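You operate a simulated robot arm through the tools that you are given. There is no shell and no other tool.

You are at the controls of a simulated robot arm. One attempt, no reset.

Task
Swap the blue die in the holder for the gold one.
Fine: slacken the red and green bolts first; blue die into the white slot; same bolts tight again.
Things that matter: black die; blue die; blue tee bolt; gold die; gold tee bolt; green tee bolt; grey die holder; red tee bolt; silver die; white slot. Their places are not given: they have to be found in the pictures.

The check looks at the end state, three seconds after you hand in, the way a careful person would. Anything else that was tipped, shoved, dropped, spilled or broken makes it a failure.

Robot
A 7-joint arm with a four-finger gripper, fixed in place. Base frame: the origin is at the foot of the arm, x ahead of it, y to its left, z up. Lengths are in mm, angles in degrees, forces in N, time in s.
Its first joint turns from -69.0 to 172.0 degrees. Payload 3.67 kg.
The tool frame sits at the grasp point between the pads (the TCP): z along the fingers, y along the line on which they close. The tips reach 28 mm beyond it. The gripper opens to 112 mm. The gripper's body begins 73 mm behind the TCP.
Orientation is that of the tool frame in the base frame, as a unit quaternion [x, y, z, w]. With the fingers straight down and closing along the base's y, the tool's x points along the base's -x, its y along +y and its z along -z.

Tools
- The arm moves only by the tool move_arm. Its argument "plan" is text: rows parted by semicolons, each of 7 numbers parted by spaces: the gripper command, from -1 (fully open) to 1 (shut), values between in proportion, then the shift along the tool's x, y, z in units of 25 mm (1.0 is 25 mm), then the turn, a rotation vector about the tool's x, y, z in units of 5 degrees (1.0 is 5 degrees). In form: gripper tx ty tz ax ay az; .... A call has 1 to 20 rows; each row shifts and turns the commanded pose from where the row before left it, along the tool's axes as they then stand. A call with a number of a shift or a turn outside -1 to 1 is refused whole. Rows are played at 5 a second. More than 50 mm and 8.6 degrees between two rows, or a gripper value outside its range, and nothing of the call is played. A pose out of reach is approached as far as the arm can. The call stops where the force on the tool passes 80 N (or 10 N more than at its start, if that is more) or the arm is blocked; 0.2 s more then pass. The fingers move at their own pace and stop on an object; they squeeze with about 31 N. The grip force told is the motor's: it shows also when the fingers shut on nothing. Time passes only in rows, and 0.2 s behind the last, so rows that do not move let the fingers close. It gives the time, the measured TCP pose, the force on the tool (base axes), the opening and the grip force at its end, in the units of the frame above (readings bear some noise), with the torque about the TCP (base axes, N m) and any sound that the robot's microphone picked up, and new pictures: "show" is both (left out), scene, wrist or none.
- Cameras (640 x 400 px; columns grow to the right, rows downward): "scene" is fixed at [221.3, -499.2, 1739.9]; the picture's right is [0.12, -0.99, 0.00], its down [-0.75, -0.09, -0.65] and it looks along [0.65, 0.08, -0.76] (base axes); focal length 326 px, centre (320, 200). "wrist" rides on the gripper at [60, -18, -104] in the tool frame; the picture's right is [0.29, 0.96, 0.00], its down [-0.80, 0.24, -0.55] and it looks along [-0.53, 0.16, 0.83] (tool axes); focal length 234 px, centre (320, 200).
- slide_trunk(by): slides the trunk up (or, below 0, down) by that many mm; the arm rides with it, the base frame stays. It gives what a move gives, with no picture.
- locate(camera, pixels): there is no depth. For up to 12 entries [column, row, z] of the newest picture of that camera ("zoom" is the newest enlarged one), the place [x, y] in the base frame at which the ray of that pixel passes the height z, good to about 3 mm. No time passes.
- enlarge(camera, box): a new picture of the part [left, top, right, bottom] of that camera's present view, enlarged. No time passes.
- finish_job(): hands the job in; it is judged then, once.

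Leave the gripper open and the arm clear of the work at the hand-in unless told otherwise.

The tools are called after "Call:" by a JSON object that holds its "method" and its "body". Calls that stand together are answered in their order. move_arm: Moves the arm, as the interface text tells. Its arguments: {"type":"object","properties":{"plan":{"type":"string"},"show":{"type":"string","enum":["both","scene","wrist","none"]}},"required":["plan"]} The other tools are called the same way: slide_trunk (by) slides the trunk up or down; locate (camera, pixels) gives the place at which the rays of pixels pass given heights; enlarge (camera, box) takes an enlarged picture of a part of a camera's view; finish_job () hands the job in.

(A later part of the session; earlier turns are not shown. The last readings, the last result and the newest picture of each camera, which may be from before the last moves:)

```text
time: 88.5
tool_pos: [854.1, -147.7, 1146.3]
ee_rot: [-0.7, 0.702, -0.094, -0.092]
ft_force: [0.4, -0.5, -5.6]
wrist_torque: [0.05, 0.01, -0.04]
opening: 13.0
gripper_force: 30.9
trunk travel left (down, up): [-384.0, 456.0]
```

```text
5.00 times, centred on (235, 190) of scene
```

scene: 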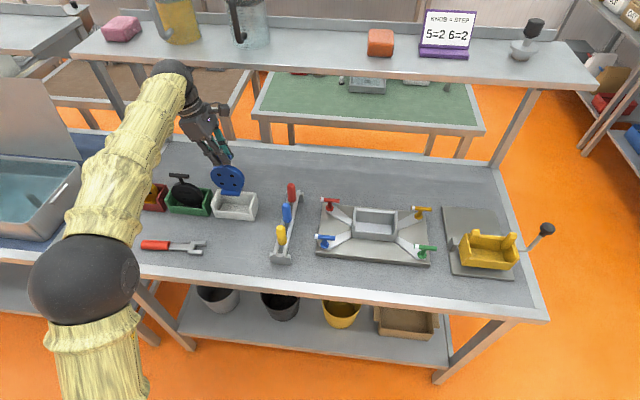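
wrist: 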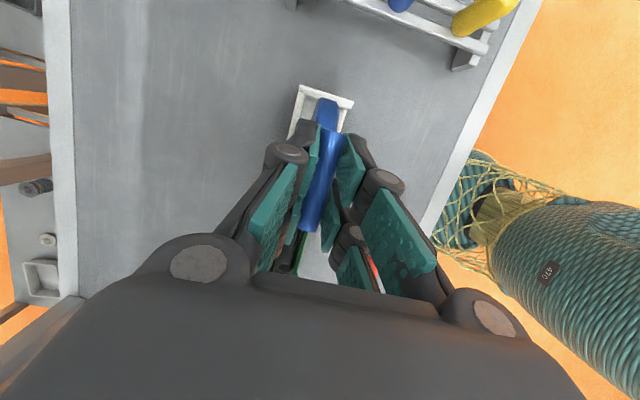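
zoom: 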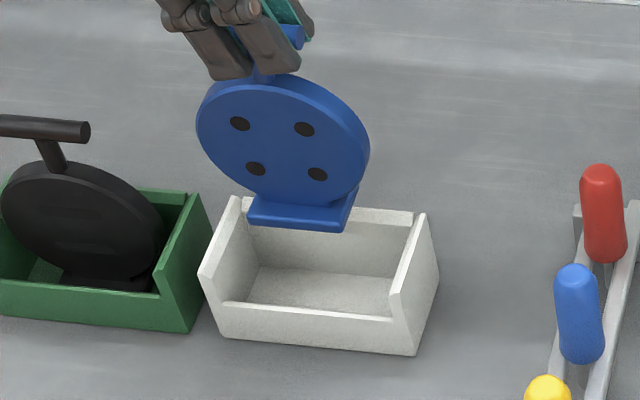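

The die is tracking towards the slot centre. I'll lower 40 mm so the foot enters between the side walls, and check.

Call:
{"method": "slide_trunk", "body": {"by": -40}}

Call:
{"method": "enlarge", "body": {"camera": "scene", "box": [180, 150, 290, 230]}}

Call:
{"method": "enlarge", "body": {"camera": "wrist", "box": [260, 60, 380, 280]}}

```text
time: 89.3
tool_pos: [853.4, -148.8, 1108.3]
ee_rot: [-0.701, 0.701, -0.095, -0.092]
ft_force: [-0.5, 0.5, -5.6]
wrist_torque: [-0.02, -0.03, -0.04]
opening: 13.0
gripper_force: 31.3
trunk travel left (down, up): [-344.0, 496.0]
```

```text
5.00 times, centred on (235, 190) of scene
```

zoom: 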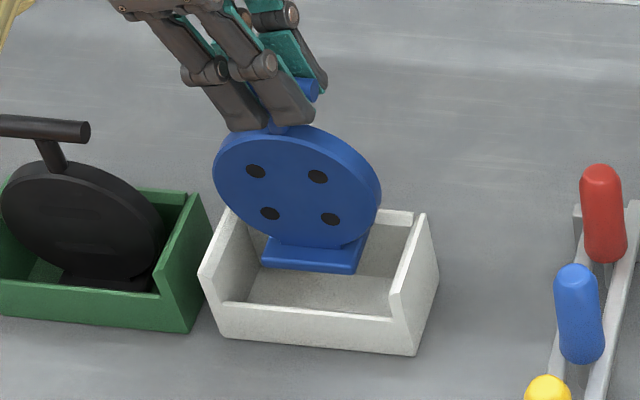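

```text
1.82 times, centred on (320, 170) of wrist
```

zoom: 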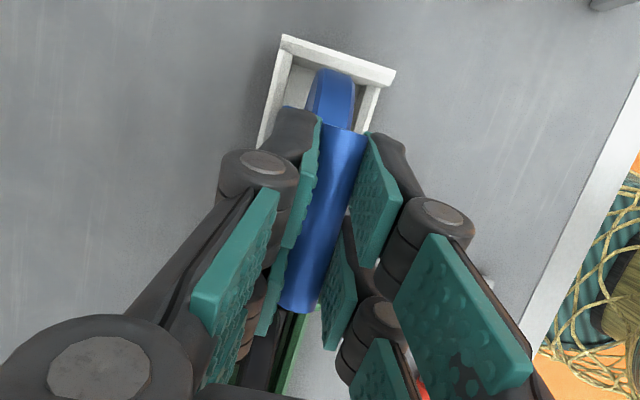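

It's well centred in both directions. I'll lower another 25 mm.

Call:
{"method": "slide_trunk", "body": {"by": -25}}

Call:
{"method": "enlarge", "body": {"camera": "scene", "box": [180, 150, 290, 230]}}

Call:
{"method": "enlarge", "body": {"camera": "wrist", "box": [260, 60, 380, 280]}}

```text
time: 90.0
tool_pos: [853.4, -148.0, 1083.1]
ee_rot: [-0.701, 0.701, -0.094, -0.092]
ft_force: [-0.6, -0.1, -4.8]
wrist_torque: [-0.03, 0.01, 0.0]
opening: 12.9
gripper_force: 30.7
trunk travel left (down, up): [-319.0, 521.0]
```

```text
5.00 times, centred on (235, 190) of scene
```

zoom: 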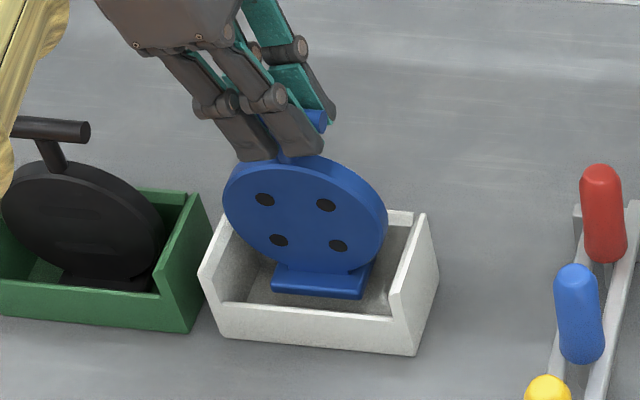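

```text
1.82 times, centred on (320, 170) of wrist
```

zoom: 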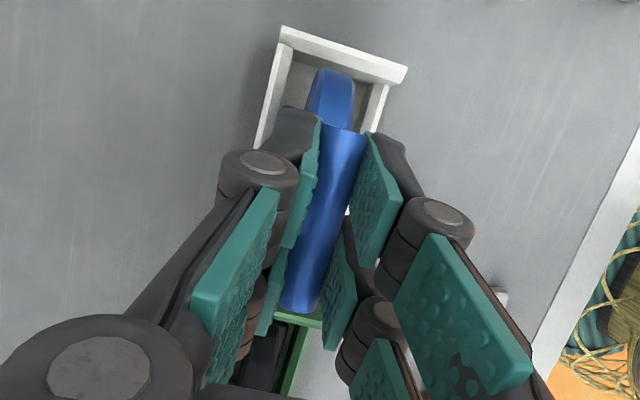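

Still hanging freely. I'll lower 10 mm, then continue in small steps watching the vertical force.

Call:
{"method": "slide_trunk", "body": {"by": -10}}

Call:
{"method": "slide_trunk", "body": {"by": -4}}

Call:
{"method": "enlarge", "body": {"camera": "scene", "box": [180, 150, 290, 230]}}

```text
time: 90.6
tool_pos: [853.2, -148.1, 1072.8]
ee_rot: [-0.7, 0.702, -0.094, -0.091]
ft_force: [0.0, 0.1, -5.3]
wrist_torque: [0.0, 0.03, 0.0]
opening: 13.0
gripper_force: 31.5
trunk travel left (down, up): [-309.0, 531.0]
```

```text
time: 91.1
tool_pos: [852.9, -147.8, 1067.9]
ee_rot: [-0.7, 0.702, -0.094, -0.091]
ft_force: [0.6, 0.2, -5.1]
wrist_torque: [0.02, -0.02, -0.02]
opening: 13.3
gripper_force: 30.6
trunk travel left (down, up): [-305.0, 535.0]
```

```text
5.00 times, centred on (235, 190) of scene
```

zoom: 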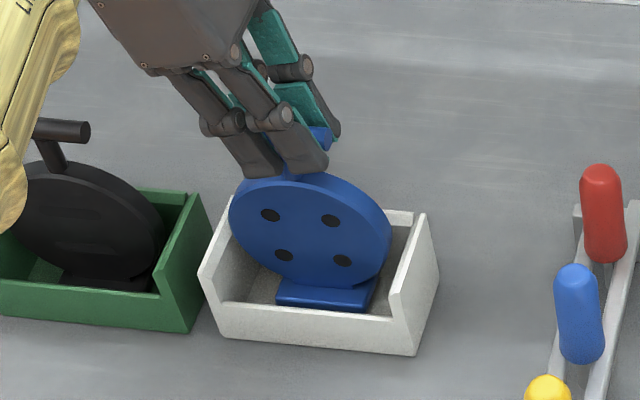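

Still free, with the foot slightly above the floor. I'll continue in 3 mm steps.

Call:
{"method": "slide_trunk", "body": {"by": -3}}

Call:
{"method": "slide_trunk", "body": {"by": -3}}

```text
time: 91.7
tool_pos: [854.8, -147.0, 1065.9]
ee_rot: [-0.701, 0.701, -0.094, -0.092]
ft_force: [-0.9, -0.6, -6.1]
wrist_torque: [-0.02, 0.0, -0.02]
opening: 13.0
gripper_force: 31.1
trunk travel left (down, up): [-302.0, 538.0]
```

```text
time: 92.2
tool_pos: [852.0, -147.7, 1061.2]
ee_rot: [-0.701, 0.701, -0.095, -0.092]
ft_force: [-0.9, -0.3, -5.9]
wrist_torque: [-0.01, -0.01, -0.01]
opening: 13.4
gripper_force: 31.2
trunk travel left (down, up): [-299.0, 541.0]
```

No contact yet. I'll keep going in 3 mm steps.

Call:
{"method": "slide_trunk", "body": {"by": -3}}

Call:
{"method": "slide_trunk", "body": {"by": -3}}

Call:
{"method": "enlarge", "body": {"camera": "scene", "box": [180, 150, 290, 230]}}

```text
time: 92.7
tool_pos: [852.7, -147.8, 1060.2]
ee_rot: [-0.7, 0.702, -0.094, -0.091]
ft_force: [-0.6, -0.7, -5.9]
wrist_torque: [-0.01, 0.02, -0.02]
opening: 12.9
gripper_force: 31.4
trunk travel left (down, up): [-296.0, 544.0]
```

```text
time: 93.2
tool_pos: [852.3, -148.3, 1058.1]
ee_rot: [0.701, -0.701, 0.096, 0.09]
ft_force: [2.7, -0.5, 13.2]
wrist_torque: [0.41, -0.03, -0.09]
opening: 13.0
gripper_force: 30.5
trunk travel left (down, up): [-293.0, 547.0]
```

```text
5.00 times, centred on (235, 190) of scene
```

zoom: 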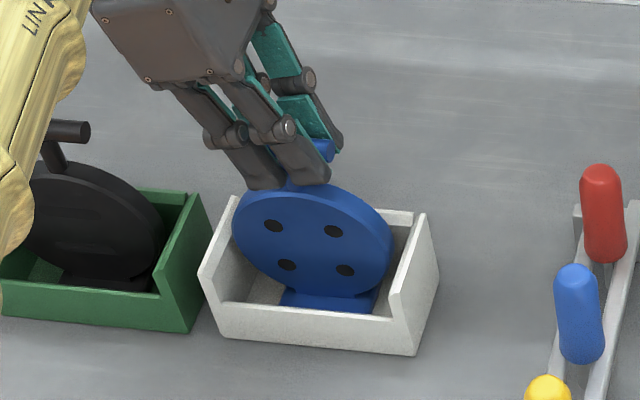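

The die has touched the floor at TCP z≈1058 (upward load). I'll release it gently and let it settle.

Call:
{"method": "move_arm", "body": {"plan": "0.7 0 0 0 0 0 0;0.5 0 0 0 0 0 0;0.3 0 0 0 0 0 0;0 0 0 0 0 0 0;0 0 0 0 0 0 0"}}

Call:
{"method": "slide_trunk", "body": {"by": 60}}

Call:
{"method": "move_arm", "body": {"plan": "0 0 0 0 0 0 0"}}

Call:
{"method": "enlarge", "body": {"camera": "scene", "box": [180, 150, 290, 230]}}

```text
time: 94.4
tool_pos: [853.1, -146.9, 1057.9]
ee_rot: [-0.701, 0.701, -0.094, -0.092]
ft_force: [0.4, -0.3, -0.6]
wrist_torque: [0.02, 0.01, -0.01]
opening: 55.9
gripper_force: 0.0
trunk travel left (down, up): [-293.0, 547.0]
```

scene: 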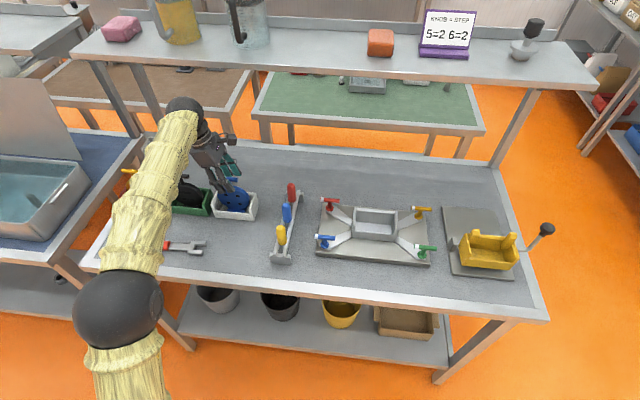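
wrist: 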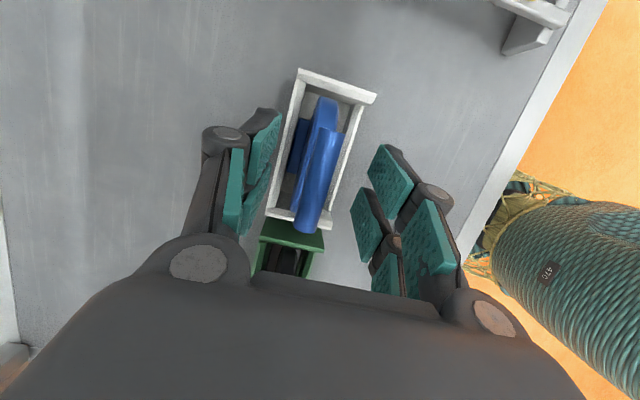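

```text
time: 95.4
tool_pos: [852.7, -147.1, 1116.7]
ee_rot: [0.701, -0.701, 0.094, 0.092]
ft_force: [-0.7, -0.3, -0.7]
wrist_torque: [0.02, 0.02, 0.01]
opening: 56.1
gripper_force: 0.0
trunk travel left (down, up): [-353.0, 487.0]
```

```text
time: 95.8
tool_pos: [853.0, -147.4, 1116.1]
ee_rot: [-0.7, 0.702, -0.094, -0.092]
ft_force: [0.1, -0.1, 1.1]
wrist_torque: [0.03, 0.02, 0.02]
opening: 56.0
gripper_force: 0.1
trunk travel left (down, up): [-353.0, 487.0]
```

scene: 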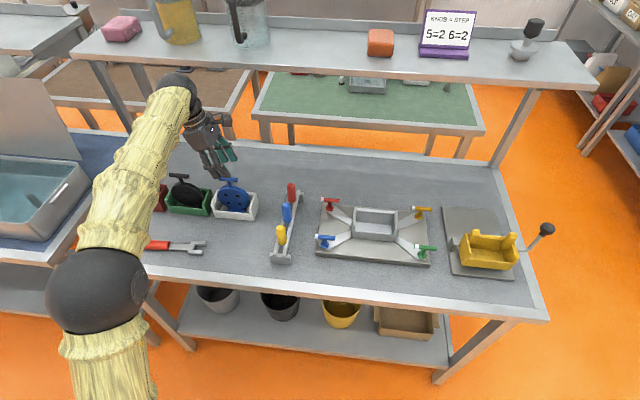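
wrist: 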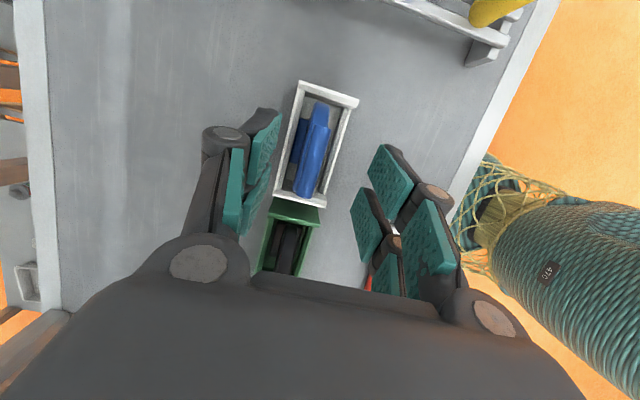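

```text
5.00 times, centred on (235, 190) of scene
```

zoom: 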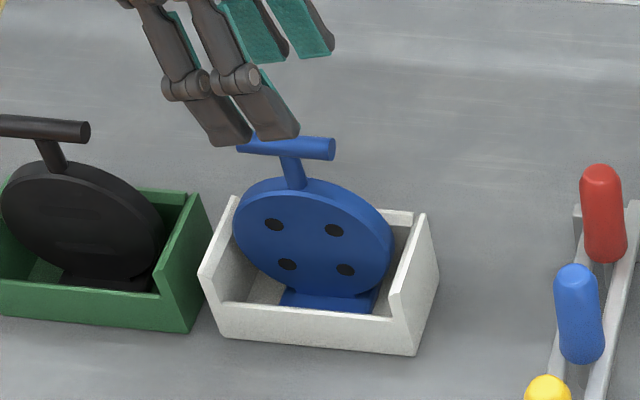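

The blue die stands upright and centred in the white slot. Now I'll raise the trunk, and locate the gold bar with the blue one (228.2,179.4) as reference.

Call:
{"method": "slide_trunk", "body": {"by": 100}}

Call:
{"method": "locate", "body": {"camera": "scene", "pixels": [[228.2, 179.4, 1052], [180, 175.6, 1052], [131.25, 171.25, 1052], [228.2, 179.4, 1060], [180, 175.6, 1060], [131.25, 171.25, 1060]]}}

```text
time: 97.2
tool_pos: [852.7, -147.8, 1217.1]
ee_rot: [-0.701, 0.701, -0.094, -0.092]
ft_force: [-0.5, 0.1, 0.7]
wrist_torque: [0.0, 0.03, -0.01]
opening: 55.8
gripper_force: 0.0
trunk travel left (down, up): [-453.0, 387.0]
```

```text
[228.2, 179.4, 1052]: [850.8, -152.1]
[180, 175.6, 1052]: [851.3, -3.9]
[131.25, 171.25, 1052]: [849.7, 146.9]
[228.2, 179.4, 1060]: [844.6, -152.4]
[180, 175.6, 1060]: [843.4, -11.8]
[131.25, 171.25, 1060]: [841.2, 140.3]
```

The gold bar should be near (853,150,1052). I'll move there at hover height.

Call:
{"method": "move_arm", "body": {"plan": "0 -0.96 0 -0.257 0 0 0;0 -0.96 0 -0.257 0 0 0;0 -0.96 0 -0.257 0 0 0;0 -0.96 0 -0.257 0 0 0;0 -0.96 0 -0.257 0 0 0;0 -0.96 0 -0.257 0 0 0;0 -0.96 0 -0.257 0 0 0;0 -0.96 0 -0.257 0 0 0;0 -0.96 0 -0.257 0 0 0;0 -0.96 0 -0.257 0 0 0;0 -0.96 0 -0.257 0 0 0;0 -0.96 0 -0.257 0 0 0;0 0 0 0 0 0 0"}}

Call:
{"method": "enlarge", "body": {"camera": "wrist", "box": [250, 80, 370, 200]}}

Call:
{"method": "enlarge", "body": {"camera": "scene", "box": [100, 150, 200, 230]}}

```text
time: 100.2
tool_pos: [865.8, 110.0, 1224.5]
ee_rot: [-0.689, 0.716, -0.075, -0.079]
ft_force: [0.4, 0.4, -0.4]
wrist_torque: [0.02, 0.02, -0.01]
opening: 55.7
gripper_force: 0.0
trunk travel left (down, up): [-453.0, 387.0]
stopped in row 13: the arm was blocked; the commanded pose is now the measured one
```

scene: 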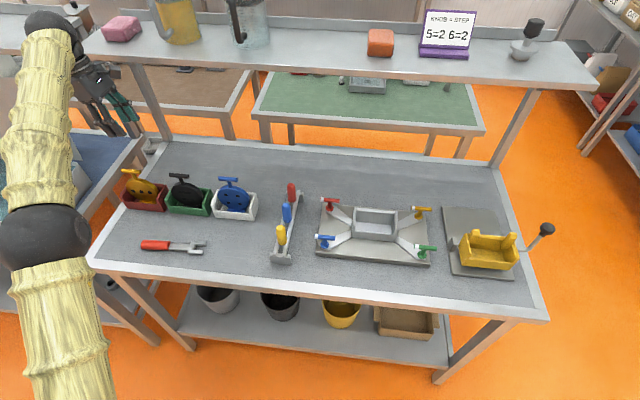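
wrist: 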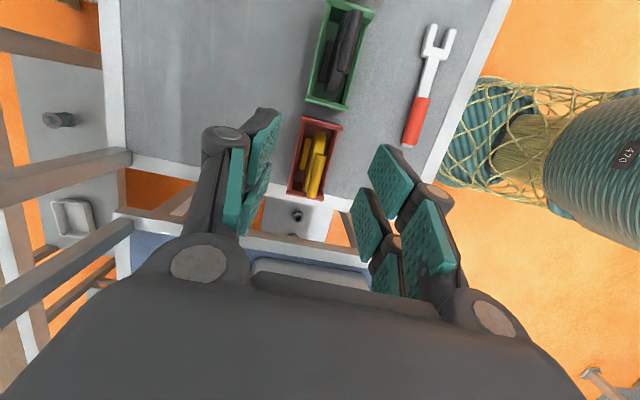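

```text
3.33 times, centred on (310, 140) of wrist
```

zoom: 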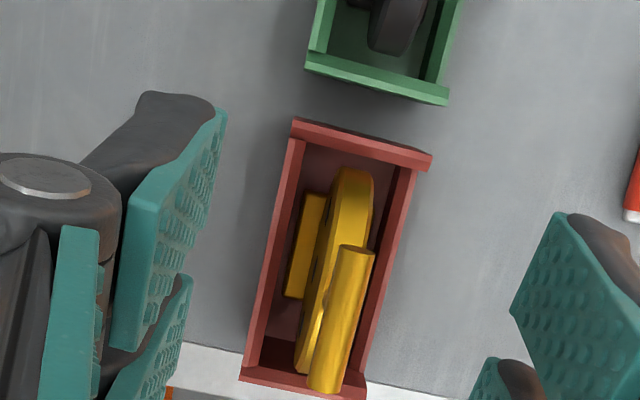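

```text
5.00 times, centred on (150, 190) of scene
```

zoom: 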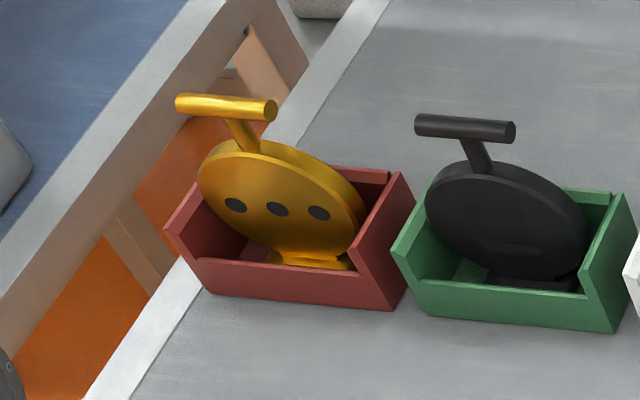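

The arm got blocked at y≈110 with no force at the tool. I'll look at the upper-left of the scene to see whether a link is touching something.

Call:
{"method": "enlarge", "body": {"camera": "scene", "box": [0, 0, 220, 140]}}

Call:
{"method": "enlarge", "body": {"camera": "scene", "box": [0, 120, 160, 300]}}

```text
2.86 times, centred on (110, 70) of scene
```

zoom: 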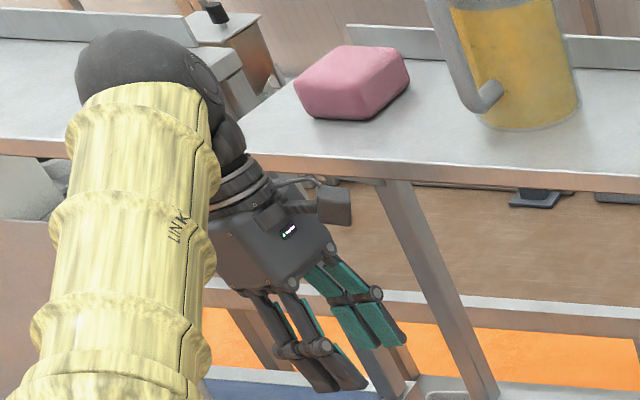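

```text
2.22 times, centred on (80, 210) of scene
```

zoom: 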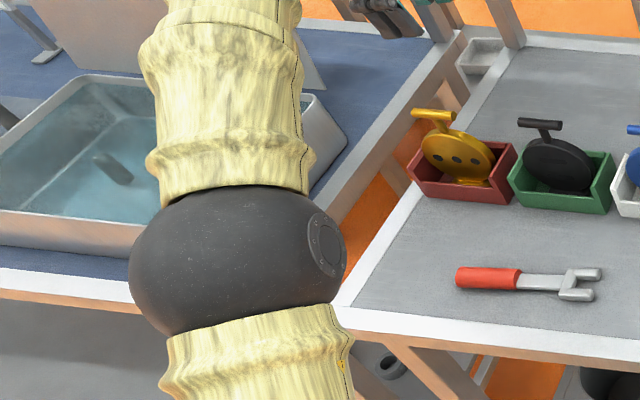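

I'll check where the shelf's left leg foot (162,136) stands, and how high its top (129,63) is.

Call:
{"method": "locate", "body": {"camera": "scene", "pixels": [[162, 140, 902], [129, 64, 1300], [129, 64, 1350], [129, 64, 1400], [90, 50, 1300], [90, 50, 1400]]}}

Call:
{"method": "move_arm", "body": {"plan": "0 0 0 0 0 0 0", "show": "none"}}

```text
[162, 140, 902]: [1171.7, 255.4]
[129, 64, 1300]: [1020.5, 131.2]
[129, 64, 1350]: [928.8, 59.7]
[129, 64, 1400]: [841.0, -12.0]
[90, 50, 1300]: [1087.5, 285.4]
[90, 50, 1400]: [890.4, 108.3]
```

```text
time: 100.5
tool_pos: [866.3, 109.7, 1225.7]
ee_rot: [-0.689, 0.716, -0.075, -0.079]
ft_force: [0.3, 0.6, 0.2]
wrist_torque: [-0.02, 0.01, 0.03]
opening: 56.1
gripper_force: 0.0
trunk travel left (down, up): [-453.0, 387.0]
```

The shelf (z≈1216, x>1150) is nowhere near, so this looks like a joint limit inside the arm. I'll back off 50 mm, restore the lean, and turn the wrist towards mid-range to let the elbow swing over.

Call:
{"method": "move_arm", "body": {"plan": "0 0.96 0 0.25 0.12 0.5 -0.43;0 0.96 0 0.25 0 0 0;0 0 0 0 0 0 0;0 0 0 0 0 0 1;0 0 0 0 0 0 1;0 0 0 0 0 0 1;0 0 0 0 0 0 1;0 0 0 0 0 0 1;0 0 0 0 0 0 1;0 0 0 0 0 0 1;0 0 0 0 0 0 1;0 0 0 0 0 0 1;0 0 0 0 0 0 0", "show": "scene"}}

```text
time: 103.3
tool_pos: [869.0, 44.5, 1231.5]
ee_rot: [-0.373, 0.92, -0.111, -0.048]
ft_force: [-0.5, -0.2, -1.2]
wrist_torque: [-0.04, -0.01, 0.01]
opening: 56.1
gripper_force: 0.1
trunk travel left (down, up): [-453.0, 387.0]
```

scene: 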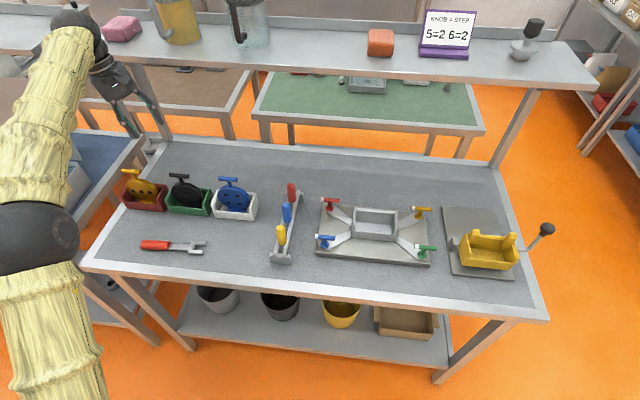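

The elbow swung over as hoped. I'll test going +y at this intermediate wrist angle. In tool axes at yaw ≈ −44°, +y is roughly (−x, +y).

Call:
{"method": "move_arm", "body": {"plan": "0 -0.67 0.72 -0.24 0 0 0;0 -0.67 0.72 -0.24 0 0 0;0 -0.67 0.72 -0.24 0 0 0;0 -0.67 0.72 -0.24 0 0 0;0 0 0 0 0 0 0", "show": "scene"}}

```text
time: 104.5
tool_pos: [865.9, 151.1, 1215.1]
ee_rot: [-0.374, 0.918, -0.119, -0.054]
ft_force: [-0.5, -0.2, 0.4]
wrist_torque: [0.03, -0.01, -0.01]
opening: 55.9
gripper_force: 0.0
trunk travel left (down, up): [-453.0, 387.0]
```

scene: 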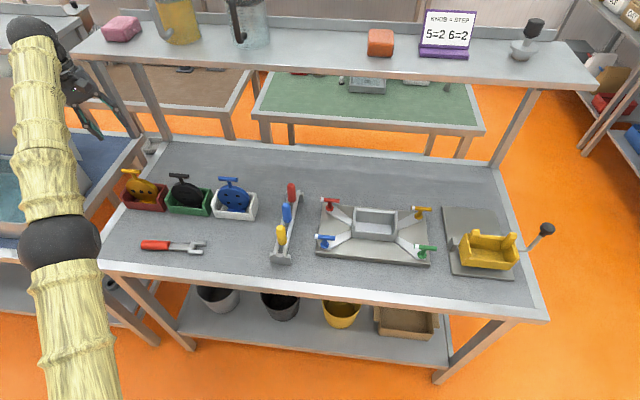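

It reached (866,151) fine at this wrist angle. I'll turn on to the other equivalent grip angle (+90°), 134° more, which keeps away from that limit.

Call:
{"method": "move_arm", "body": {"plan": "0 0 0 0 0 0 1;0 0 0 0 0 0 1;0 0 0 0 0 0 1;0 0 0 0 0 0 1;0 0 0 0 0 0 1;0 0 0 0 0 0 1;0 0 0 0 0 0 1;0 0 0 0 0 0 1;0 0 0 0 0 0 1;0 0 0 0 0 0 1;0 0 0 0 0 0 1;0 0 0 0 0 0 1;0 0 0 0 0 0 1;0 0 0 0 0 0 1;0 0 0 0 0 0 1;0 0 0 0 0 0 1;0 0 0 0 0 0 1;0 0 0 0 0 0 1;0 0 0 0 0 0 0", "show": "scene"}}

Call:
{"method": "move_arm", "body": {"plan": "0 0 0 0 0 0 1;0 0 0 0 0 0 1;0 0 0 0 0 0 1;0 0 0 0 0 0 1;0 0 0 0 0 0 1;0 0 0 0 0 0 1;0 0 0 0 0 0 1;0 0 0 0 0 0 1;0 0 0 0 0 0 0.86;0 0 0 0 0 0 0"}}

```text
time: 108.5
tool_pos: [864.4, 152.7, 1221.5]
ee_rot: [0.385, 0.914, -0.119, 0.047]
ft_force: [0.4, -0.3, -0.6]
wrist_torque: [-0.01, 0.01, 0.0]
opening: 56.0
gripper_force: 0.0
trunk travel left (down, up): [-453.0, 387.0]
```

scene: 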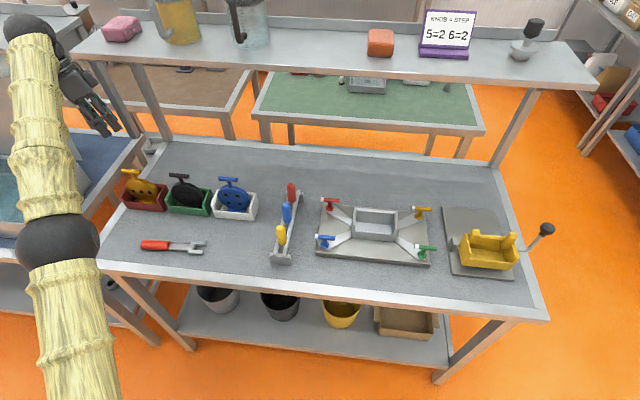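

```text
time: 110.8
tool_pos: [865.2, 151.4, 1221.9]
ee_rot: [0.701, 0.702, -0.092, 0.089]
ft_force: [-0.3, 0.6, 0.2]
wrist_torque: [0.0, -0.03, -0.03]
opening: 55.9
gripper_force: 0.0
trunk travel left (down, up): [-453.0, 387.0]
```

scene: 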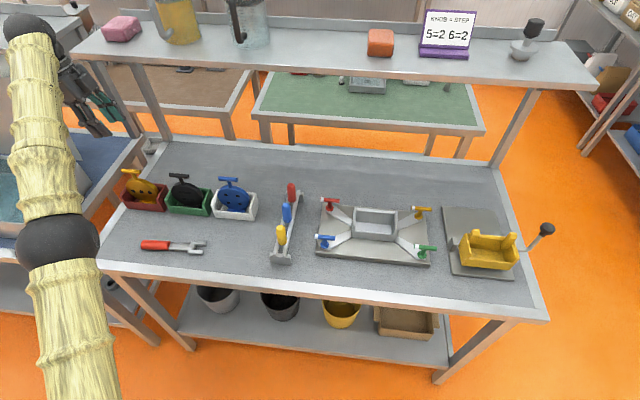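
wrist: 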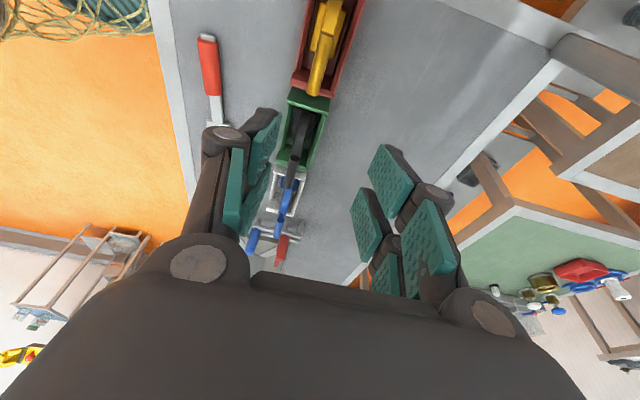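

The +90° orientation works here (865,151,1222). The gold die shows at wrist (325,45). I'll enlarge it and locate its bar.

Call:
{"method": "enlarge", "body": {"camera": "wrist", "box": [270, 0, 390, 110]}}

Call:
{"method": "enlarge", "body": {"camera": "scene", "box": [100, 150, 200, 230]}}

```text
3.64 times, centred on (330, 55) of wrist
```

zoom: 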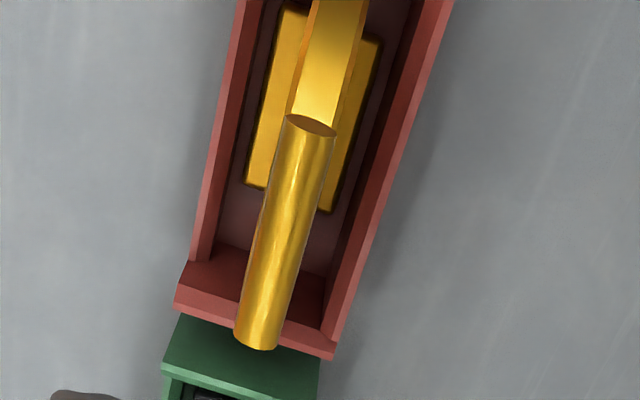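

```text
5.00 times, centred on (150, 190) of scene
```

zoom: 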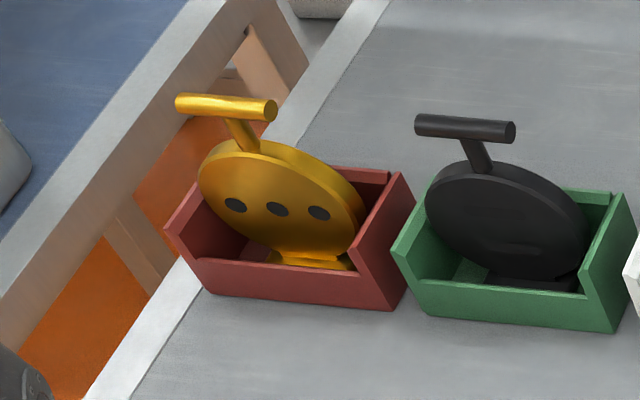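

I'll locate the gold bar's ends, wrist (327,34.4) and (313,92), at z≈1052.

Call:
{"method": "locate", "body": {"camera": "wrist", "pixels": [[327.3, 34.4, 1045], [327.3, 34.4, 1052], [327.3, 34.4, 1060], [313, 92.1, 1045], [313, 92.1, 1052], [313, 92.1, 1060], [320, 62.7, 1052]]}}

Call:
{"method": "locate", "body": {"camera": "scene", "pixels": [[122, 170.4, 1052], [140.5, 172.4, 1052], [131.25, 171.4, 1045], [131.25, 171.4, 1052]]}}

```text
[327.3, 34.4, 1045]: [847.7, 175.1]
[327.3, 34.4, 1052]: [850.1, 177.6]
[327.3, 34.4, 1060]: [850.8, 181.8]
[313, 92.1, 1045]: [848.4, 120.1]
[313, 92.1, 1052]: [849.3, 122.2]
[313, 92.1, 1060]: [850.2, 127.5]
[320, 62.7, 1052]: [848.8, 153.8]
```

```text
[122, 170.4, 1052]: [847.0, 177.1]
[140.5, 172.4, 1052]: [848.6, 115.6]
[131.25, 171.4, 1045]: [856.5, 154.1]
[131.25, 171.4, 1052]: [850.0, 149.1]
```

The gold bar centre is about (851,150.5,1052). I'll shift −14 mm in x and lower the trunk 90 mm to look again.

Call:
{"method": "move_arm", "body": {"plan": "0 0 -0.57 0 0 0 0;0 0 0 0 0 0 0", "show": "none"}}

Call:
{"method": "slide_trunk", "body": {"by": -95}}

Call:
{"method": "move_arm", "body": {"plan": "0 0 0 0 0 0 0"}}

Call:
{"method": "enlarge", "body": {"camera": "wrist", "box": [250, 60, 390, 200]}}

```text
time: 111.5
tool_pos: [860.4, 140.8, 1207.2]
ee_rot: [0.704, 0.699, -0.1, 0.077]
ft_force: [0.5, 0.4, 0.3]
wrist_torque: [0.04, -0.03, 0.02]
opening: 56.0
gripper_force: 0.1
trunk travel left (down, up): [-453.0, 387.0]
stopped in row 2: the arm was blocked; the commanded pose is now the measured one
```

```text
time: 112.8
tool_pos: [859.4, 142.8, 1113.6]
ee_rot: [0.704, 0.698, -0.1, 0.079]
ft_force: [0.0, 0.1, -0.1]
wrist_torque: [0.01, -0.02, -0.02]
opening: 55.8
gripper_force: 0.1
trunk travel left (down, up): [-358.0, 482.0]
```

```text
time: 113.2
tool_pos: [860.6, 141.8, 1113.0]
ee_rot: [0.704, 0.698, -0.099, 0.079]
ft_force: [-0.1, 0.7, 0.2]
wrist_torque: [-0.02, 0.01, 0.0]
opening: 56.0
gripper_force: 0.0
trunk travel left (down, up): [-358.0, 482.0]
```

scene: 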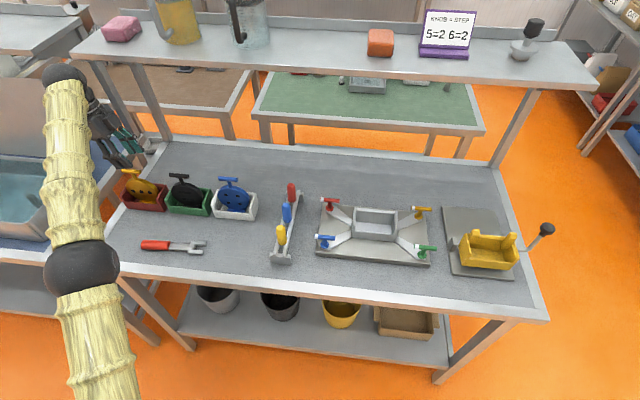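
wrist: 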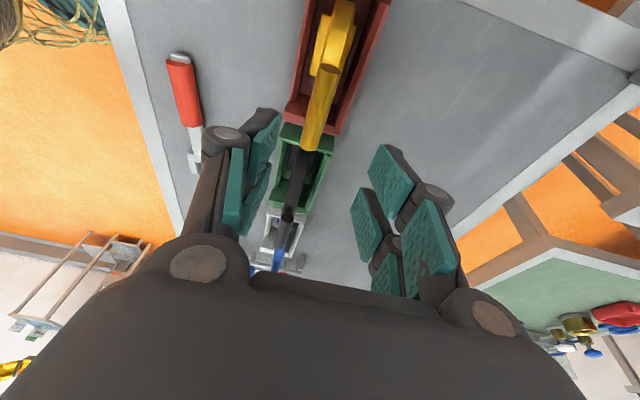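

```text
2.86 times, centred on (320, 130) of wrist
```

zoom: 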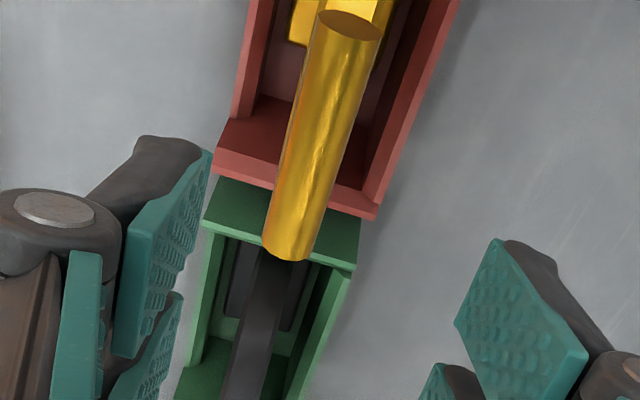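

Blocked again by a joint limit when pulling in; nothing was touched. I'll raise the trunk, then test whether removing the lean frees the joint.

Call:
{"method": "slide_trunk", "body": {"by": 100}}

Call:
{"method": "move_arm", "body": {"plan": "0 0 0 0 0 1 0;0 0 0 0 0 1 0;0 0 0 0 0 1 0;0 0 0 0 0 0 0", "show": "none"}}

Call:
{"method": "move_arm", "body": {"plan": "0 0 -0.4 0 0 0 0;0 0 0 0 0 0 0", "show": "none"}}

```text
time: 114.6
tool_pos: [859.8, 142.6, 1212.3]
ee_rot: [0.704, 0.699, -0.099, 0.078]
ft_force: [-0.1, 0.6, -0.5]
wrist_torque: [-0.02, 0.03, 0.02]
opening: 55.7
gripper_force: 0.1
trunk travel left (down, up): [-458.0, 382.0]
```

```text
time: 115.6
tool_pos: [858.7, 147.0, 1211.4]
ee_rot: [0.709, 0.705, -0.008, -0.013]
ft_force: [0.5, -0.6, 0.3]
wrist_torque: [-0.01, 0.01, 0.03]
opening: 56.0
gripper_force: 0.1
trunk travel left (down, up): [-458.0, 382.0]
```

```text
time: 116.2
tool_pos: [849.2, 146.8, 1211.1]
ee_rot: [0.71, 0.704, -0.007, -0.012]
ft_force: [-0.7, 0.5, 0.7]
wrist_torque: [-0.01, 0.05, -0.02]
opening: 55.8
gripper_force: 0.1
trunk travel left (down, up): [-458.0, 382.0]
```

With no lean it moves freely. The holder only needs a small lean, so I'll use about 5° outward in x and 5° towards −y, and check it isn't blocked.

Call:
{"method": "move_arm", "body": {"plan": "0 0 0 0 -0.65 -0.54 -0.05;0 0 0 0 -0.66 -0.54 -0.05;0 0 0 0 0 0 0", "show": "none"}}

Call:
{"method": "move_arm", "body": {"plan": "0 0.15 0.06 0 0 0 0;0 0 0 0 0 0 0"}}

```text
time: 117.2
tool_pos: [864.5, 111.5, 1209.9]
ee_rot: [0.717, 0.696, 0.005, 0.041]
ft_force: [0.0, 0.0, -0.1]
wrist_torque: [0.03, 0.03, 0.02]
opening: 55.9
gripper_force: 0.1
trunk travel left (down, up): [-458.0, 382.0]
stopped in row 3: the arm was blocked; the commanded pose is now the measured one
```

```text
time: 117.8
tool_pos: [866.4, 111.7, 1214.2]
ee_rot: [0.719, 0.694, 0.007, 0.04]
ft_force: [0.7, 0.2, -0.5]
wrist_torque: [0.01, -0.03, 0.03]
opening: 55.9
gripper_force: 0.0
trunk travel left (down, up): [-458.0, 382.0]
```

scene: 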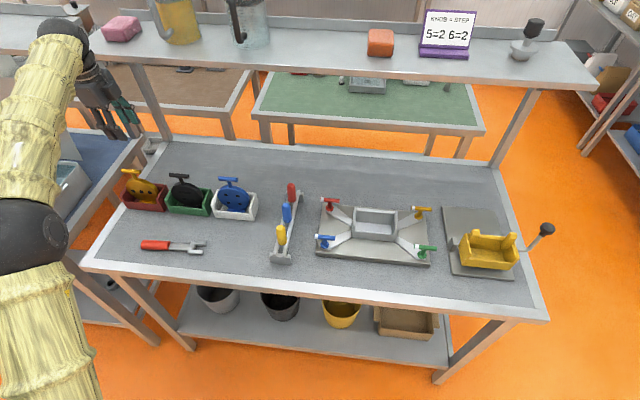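
wrist: 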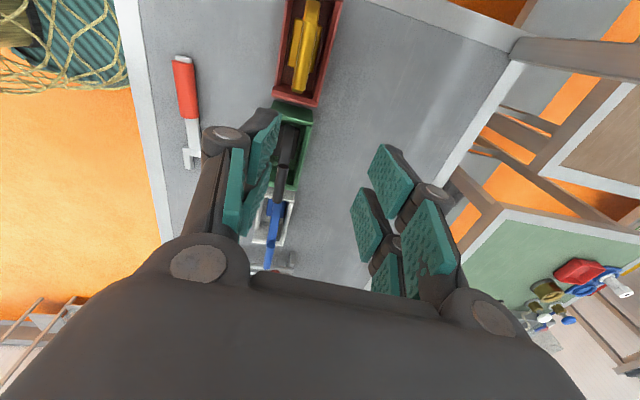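

Blocked again, because the elbow hits a limit at this wrist side. I'll restore the upright tool and unwind to mid-range (yaw 0), move over the gold die there, and then try the −90° side without lean.

Call:
{"method": "move_arm", "body": {"plan": "0 0 0 0 0.76 0.54 -0.4;0 0 0 0 0 0 -1;0 0 0 0 0 0 -1;0 0 0 0 0 0 -1;0 0 0 0 0 0 -1;0 0 0 0 0 0 -1;0 0 0 0 0 0 -1;0 0 0 0 0 0 -1;0 0 0 0 0 0 -1;0 0 0 0 0 0 -1;0 0 0 0 0 0 -1;0 0 0 0 0 0 -1;0 0 0 0 0 0 -1;0 0 0 0 0 0 -1;0 0 0 0 0 0 -1;0 0 0 0 0 0 -1;0 0 0 0 0 0 -1;0 0 0 0 0 0 -1;0 0 0 0 0 0 -1;0 0 0 0 0 0 0", "show": "scene"}}

```text
time: 122.0
tool_pos: [864.5, 119.4, 1210.8]
ee_rot: [-0.004, 1.0, -0.003, 0.0]
ft_force: [0.1, 0.6, 0.8]
wrist_torque: [0.01, 0.01, 0.0]
opening: 56.2
gripper_force: 0.2
trunk travel left (down, up): [-458.0, 382.0]
```

scene: 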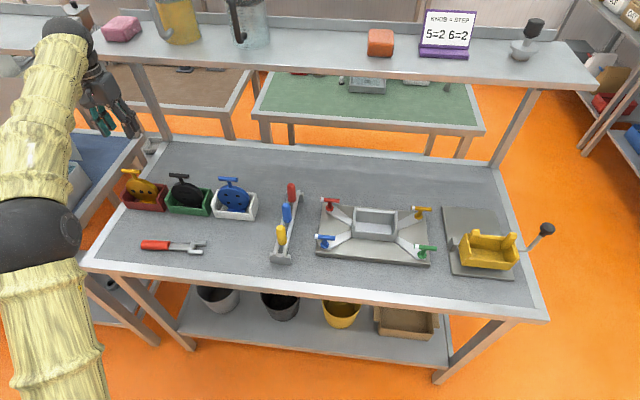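

Now upright at yaw 0. I'll move over the gold die (851,150) and turn −90°.

Call:
{"method": "move_arm", "body": {"plan": "0 0.27 0.62 0 0 0 0;0 0.27 0.62 0 0 0 0;0 0 0 0 0 0 -1;0 0 0 0 0 0 -1;0 0 0 0 0 0 -1;0 0 0 0 0 0 -1;0 0 0 0 0 0 -1;0 0 0 0 0 0 -1;0 0 0 0 0 0 -1;0 0 0 0 0 0 -1;0 0 0 0 0 0 -1;0 0 0 0 0 0 0", "show": "none"}}

Call:
{"method": "move_arm", "body": {"plan": "0 0 0 0 0 0 -1;0 0 0 0 0 0 -1;0 0 0 0 0 0 -1;0 0 0 0 0 0 -1;0 0 0 0 0 0 -1;0 0 0 0 0 0 -1;0 0 0 0 0 0 -1;0 0 0 0 0 0 -1;0 0 0 0 0 0 -1;0 0 0 0 0 0 0", "show": "scene"}}

```text
time: 124.6
tool_pos: [849.7, 152.1, 1210.0]
ee_rot: [-0.387, 0.922, -0.004, 0.0]
ft_force: [0.1, -0.1, -0.1]
wrist_torque: [0.0, -0.06, 0.01]
opening: 56.0
gripper_force: 0.1
trunk travel left (down, up): [-458.0, 382.0]
```

```text
time: 126.8
tool_pos: [849.6, 150.2, 1210.7]
ee_rot: [0.711, -0.703, 0.003, 0.004]
ft_force: [0.1, -0.6, 0.1]
wrist_torque: [0.0, -0.01, 0.0]
opening: 56.0
gripper_force: 0.0
trunk travel left (down, up): [-458.0, 382.0]
```

scene: 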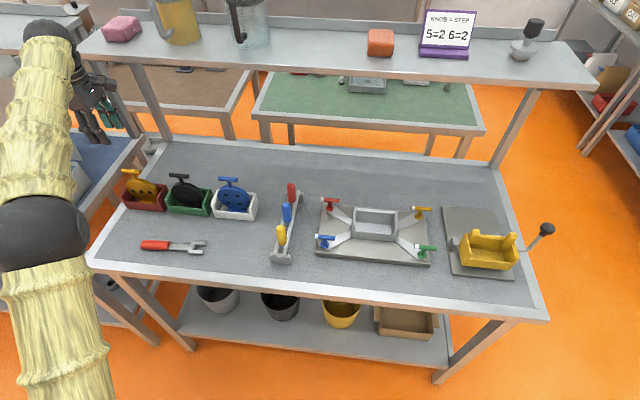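

The −90° side works upright at (850,150). I'll add small leans one at a time: first 5° outward in +x.

Call:
{"method": "move_arm", "body": {"plan": "0 0 0 0 0.5 0 0;0 0 0 0 0.5 0 0;0 0 0 0 0 0 0", "show": "none"}}

Call:
{"method": "move_arm", "body": {"plan": "0 0 0 0 0 0.5 0;0 0 0 0 0 0.5 0;0 0 0 0 0 0 0", "show": "none"}}

```text
time: 127.6
tool_pos: [850.5, 150.3, 1210.2]
ee_rot: [0.709, -0.704, 0.033, -0.029]
ft_force: [0.2, 0.1, -0.4]
wrist_torque: [0.02, 0.03, 0.01]
opening: 55.7
gripper_force: 0.0
trunk travel left (down, up): [-458.0, 382.0]
```

```text
time: 128.4
tool_pos: [849.4, 150.7, 1209.8]
ee_rot: [0.707, -0.705, 0.063, 0.001]
ft_force: [0.0, -0.2, -0.9]
wrist_torque: [0.0, -0.02, 0.01]
opening: 55.9
gripper_force: 0.1
trunk travel left (down, up): [-458.0, 382.0]
```

The small combined lean works here. I'll take pictures to refine the alignment over the gold bar.

Call:
{"method": "slide_trunk", "body": {"by": -80}}

Call:
{"method": "move_arm", "body": {"plan": "0 0 0 0 0 0 0"}}

Call:
{"method": "enlarge", "body": {"camera": "wrist", "box": [250, 90, 390, 230]}}

```text
time: 129.5
tool_pos: [849.9, 150.7, 1131.5]
ee_rot: [0.707, -0.705, 0.065, 0.002]
ft_force: [-0.2, 0.1, -0.3]
wrist_torque: [-0.02, -0.02, 0.0]
opening: 55.9
gripper_force: 0.0
trunk travel left (down, up): [-378.0, 462.0]
```

```text
time: 129.9
tool_pos: [847.9, 149.9, 1129.2]
ee_rot: [0.707, -0.704, 0.064, 0.002]
ft_force: [-0.3, -0.1, 0.4]
wrist_torque: [-0.03, 0.05, -0.01]
opening: 56.3
gripper_force: 0.0
trunk travel left (down, up): [-378.0, 462.0]
```

scene: 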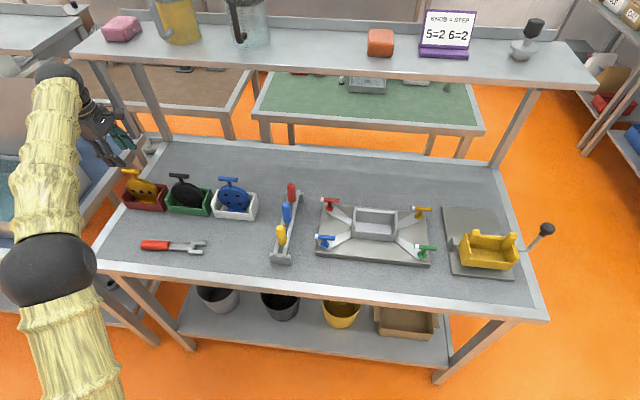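
wrist: 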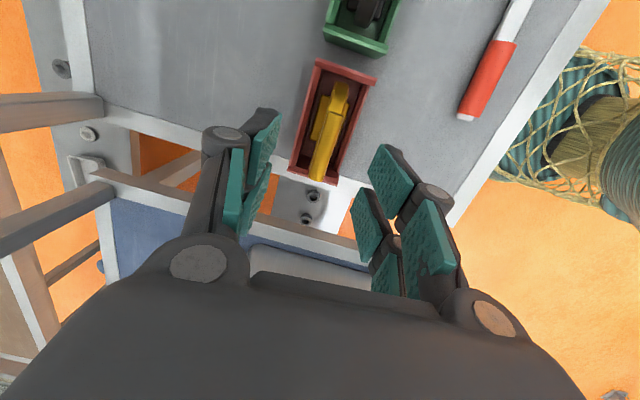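

```text
2.86 times, centred on (320, 160) of wrist
```

zoom: 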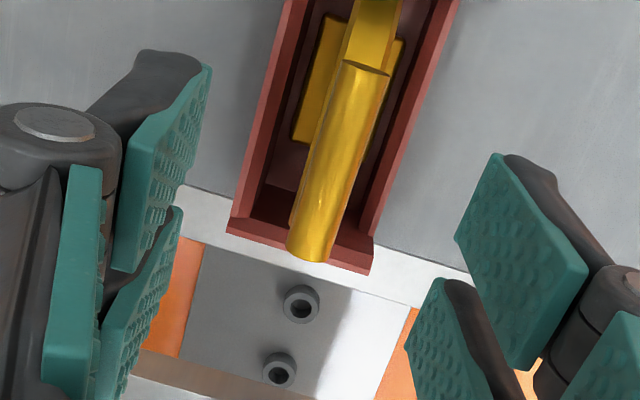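

I'll locate the gold bar ends in this view, (336,113.5) and (315.8,176.8), at z≈1052.

Call:
{"method": "locate", "body": {"camera": "wrist", "pixels": [[336.1, 113.5, 1045], [336.1, 113.5, 1052], [336.1, 113.5, 1059], [315.8, 176.8, 1045], [315.8, 176.8, 1052], [315.8, 176.8, 1059], [326.3, 144.3, 1052]]}}

```text
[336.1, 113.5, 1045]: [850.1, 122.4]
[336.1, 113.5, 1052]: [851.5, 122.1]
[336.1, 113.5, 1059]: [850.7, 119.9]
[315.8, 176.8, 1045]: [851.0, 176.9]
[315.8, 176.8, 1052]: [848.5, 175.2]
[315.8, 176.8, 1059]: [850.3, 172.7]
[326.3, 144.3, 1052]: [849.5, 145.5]
```

The bar is centred at about (850,149), directly under the tool. I'll lower 69 mm in two steps.

Call:
{"method": "slide_trunk", "body": {"by": -45}}

Call:
{"method": "slide_trunk", "body": {"by": -24}}

Call:
{"method": "move_arm", "body": {"plan": "0 0 -0.03 0 0 0 0", "show": "wrist"}}

Call:
{"method": "enlarge", "body": {"camera": "wrist", "box": [240, 80, 400, 240]}}

Call:
{"method": "enlarge", "body": {"camera": "scene", "box": [60, 110, 200, 230]}}

```text
time: 130.8
tool_pos: [848.0, 150.7, 1086.4]
ee_rot: [0.707, -0.704, 0.065, 0.002]
ft_force: [-0.8, 0.1, -0.1]
wrist_torque: [-0.01, -0.03, 0.0]
opening: 56.0
gripper_force: 0.1
trunk travel left (down, up): [-333.0, 507.0]
```

```text
time: 131.5
tool_pos: [848.8, 150.3, 1061.0]
ee_rot: [0.707, -0.704, 0.065, 0.001]
ft_force: [-0.2, 0.2, 0.1]
wrist_torque: [-0.01, -0.03, 0.01]
opening: 56.1
gripper_force: 0.1
trunk travel left (down, up): [-309.0, 531.0]
```

```text
time: 131.9
tool_pos: [849.9, 150.7, 1060.4]
ee_rot: [0.707, -0.704, 0.064, 0.003]
ft_force: [0.1, -0.6, -0.9]
wrist_torque: [0.0, 0.01, -0.01]
opening: 56.3
gripper_force: 0.1
trunk travel left (down, up): [-309.0, 531.0]
```

wrist: 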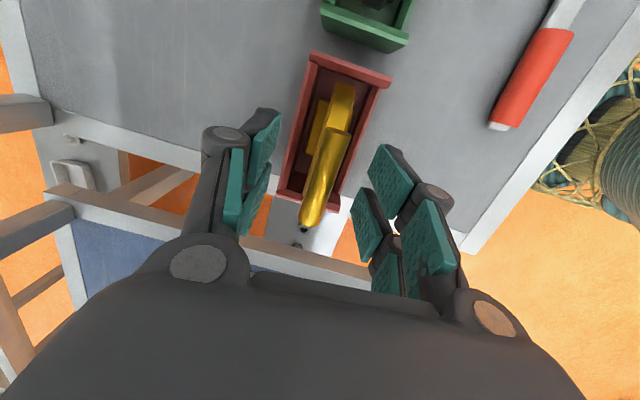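

```text
2.50 times, centred on (320, 160) of wrist
```

zoom: 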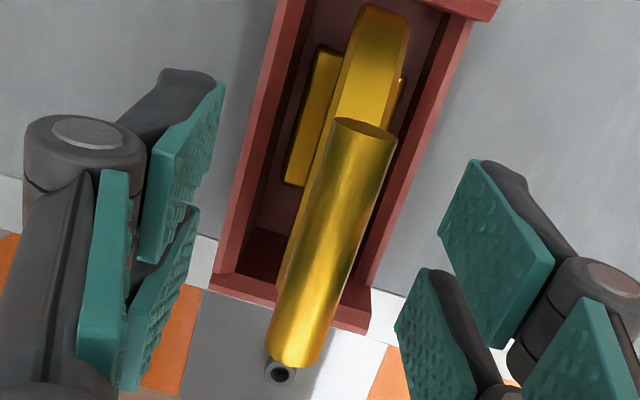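

```text
3.33 times, centred on (130, 170) of scene
```

zoom: 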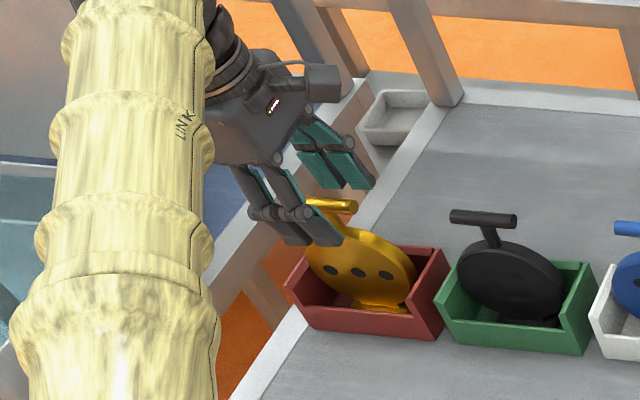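

The bar is between the pads. I'll close gently.

Call:
{"method": "move_arm", "body": {"plan": "0.5 0 0 0 0 0 0;0.7 0 0 0 0 0 0;0.8 0 0 0 0 0 0;1 0 0 0 0 0 0;1 0 0 0 0 0 0;1 0 0 0 0 0 0", "show": "wrist"}}

```text
time: 133.3
tool_pos: [850.5, 151.0, 1062.0]
ee_rot: [0.707, -0.704, 0.065, 0.003]
ft_force: [-0.9, -0.6, -0.3]
wrist_torque: [0.02, 0.02, 0.01]
opening: 13.2
gripper_force: 30.3
trunk travel left (down, up): [-309.0, 531.0]
```

wrist: 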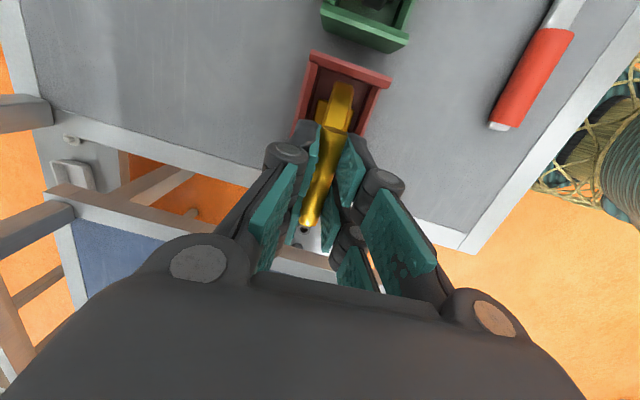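

Gripped with no side load. I'll lift 15 mm to test, then about 190 mm more.

Call:
{"method": "slide_trunk", "body": {"by": 15}}

Call:
{"method": "slide_trunk", "body": {"by": 190}}

Call:
{"method": "move_arm", "body": {"plan": "1 0 0 0 0 0 0"}}

Call:
{"method": "enlarge", "body": {"camera": "scene", "box": [40, 30, 200, 230]}}

```text
time: 133.9
tool_pos: [851.7, 150.4, 1075.8]
ee_rot: [0.707, -0.704, 0.064, 0.003]
ft_force: [0.0, 0.7, -5.2]
wrist_torque: [0.01, 0.05, 0.0]
opening: 13.3
gripper_force: 31.1
trunk travel left (down, up): [-324.0, 516.0]
```

```text
time: 136.0
tool_pos: [851.8, 149.1, 1266.2]
ee_rot: [0.707, -0.704, 0.064, 0.002]
ft_force: [-0.9, -0.5, -5.2]
wrist_torque: [0.03, 0.01, 0.01]
opening: 13.2
gripper_force: 31.0
trunk travel left (down, up): [-514.0, 326.0]
```

```text
time: 136.4
tool_pos: [850.3, 151.2, 1265.7]
ee_rot: [0.708, -0.704, 0.065, 0.002]
ft_force: [0.0, 0.1, -6.2]
wrist_torque: [0.0, 0.01, -0.02]
opening: 13.3
gripper_force: 31.2
trunk travel left (down, up): [-514.0, 326.0]
```

scene: 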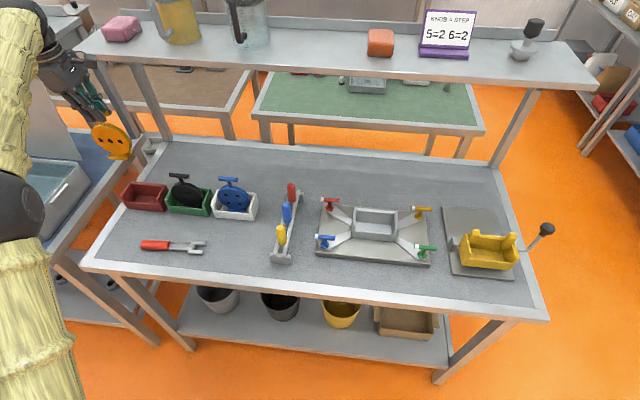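
wrist: 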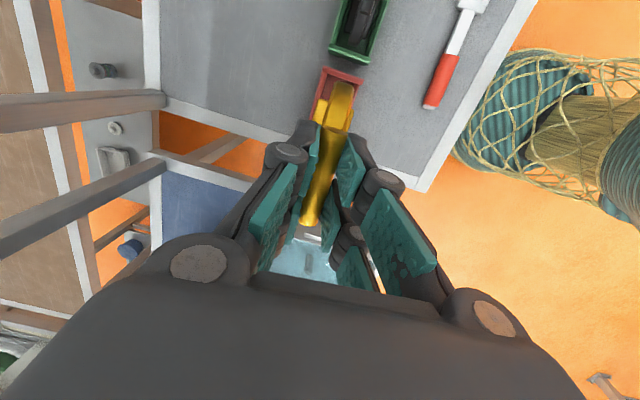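

```text
2.00 times, centred on (120, 130) of scene
```

zoom: 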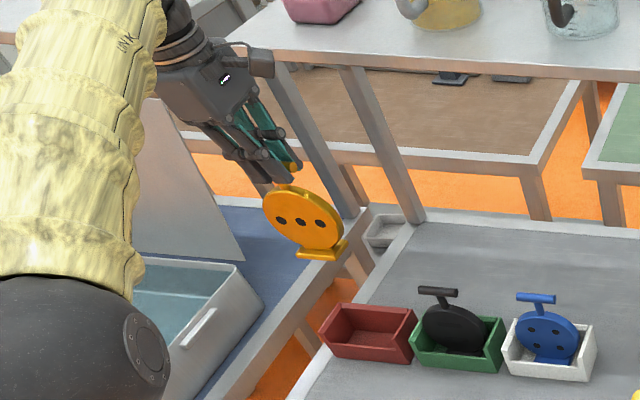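

The gold die weighs about 5 N and hangs vertical, clear of the other bars. I'll carry it towards −y, first leg 340 mm at x≈850.

Call:
{"method": "move_arm", "body": {"plan": "1 0.968 0 0.085 0 0 0;1 0.968 0 0.085 0 0 0;1 0.968 0 0.085 0 0 0;1 0.968 0 0.085 0 0 0;1 0.968 0 0.085 0 0 0;1 0.968 0 0.085 0 0 0;1 0.968 0 0.085 0 0 0;1 0.968 0 0.085 0 0 0;1 0.968 0 0.085 0 0 0;1 0.968 0 0.085 0 0 0;1 0.968 0 0.085 0 0 0;1 0.968 0 0.085 0 0 0;1 0.968 0 0.085 0 0 0;1 0.968 0 0.085 0 0 0;1 0 0 0 0 0 0", "show": "scene"}}

```text
time: 139.6
tool_pos: [851.7, -188.8, 1268.5]
ee_rot: [0.707, -0.704, 0.065, 0.003]
ft_force: [0.6, 0.1, -4.8]
wrist_torque: [-0.01, 0.02, -0.02]
opening: 13.2
gripper_force: 31.0
trunk travel left (down, up): [-514.0, 326.0]
```

scene: 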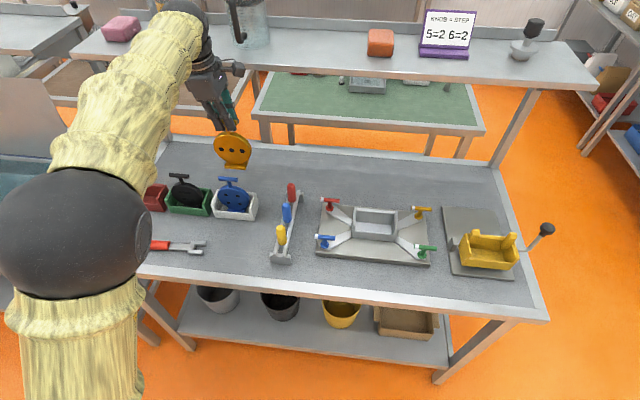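

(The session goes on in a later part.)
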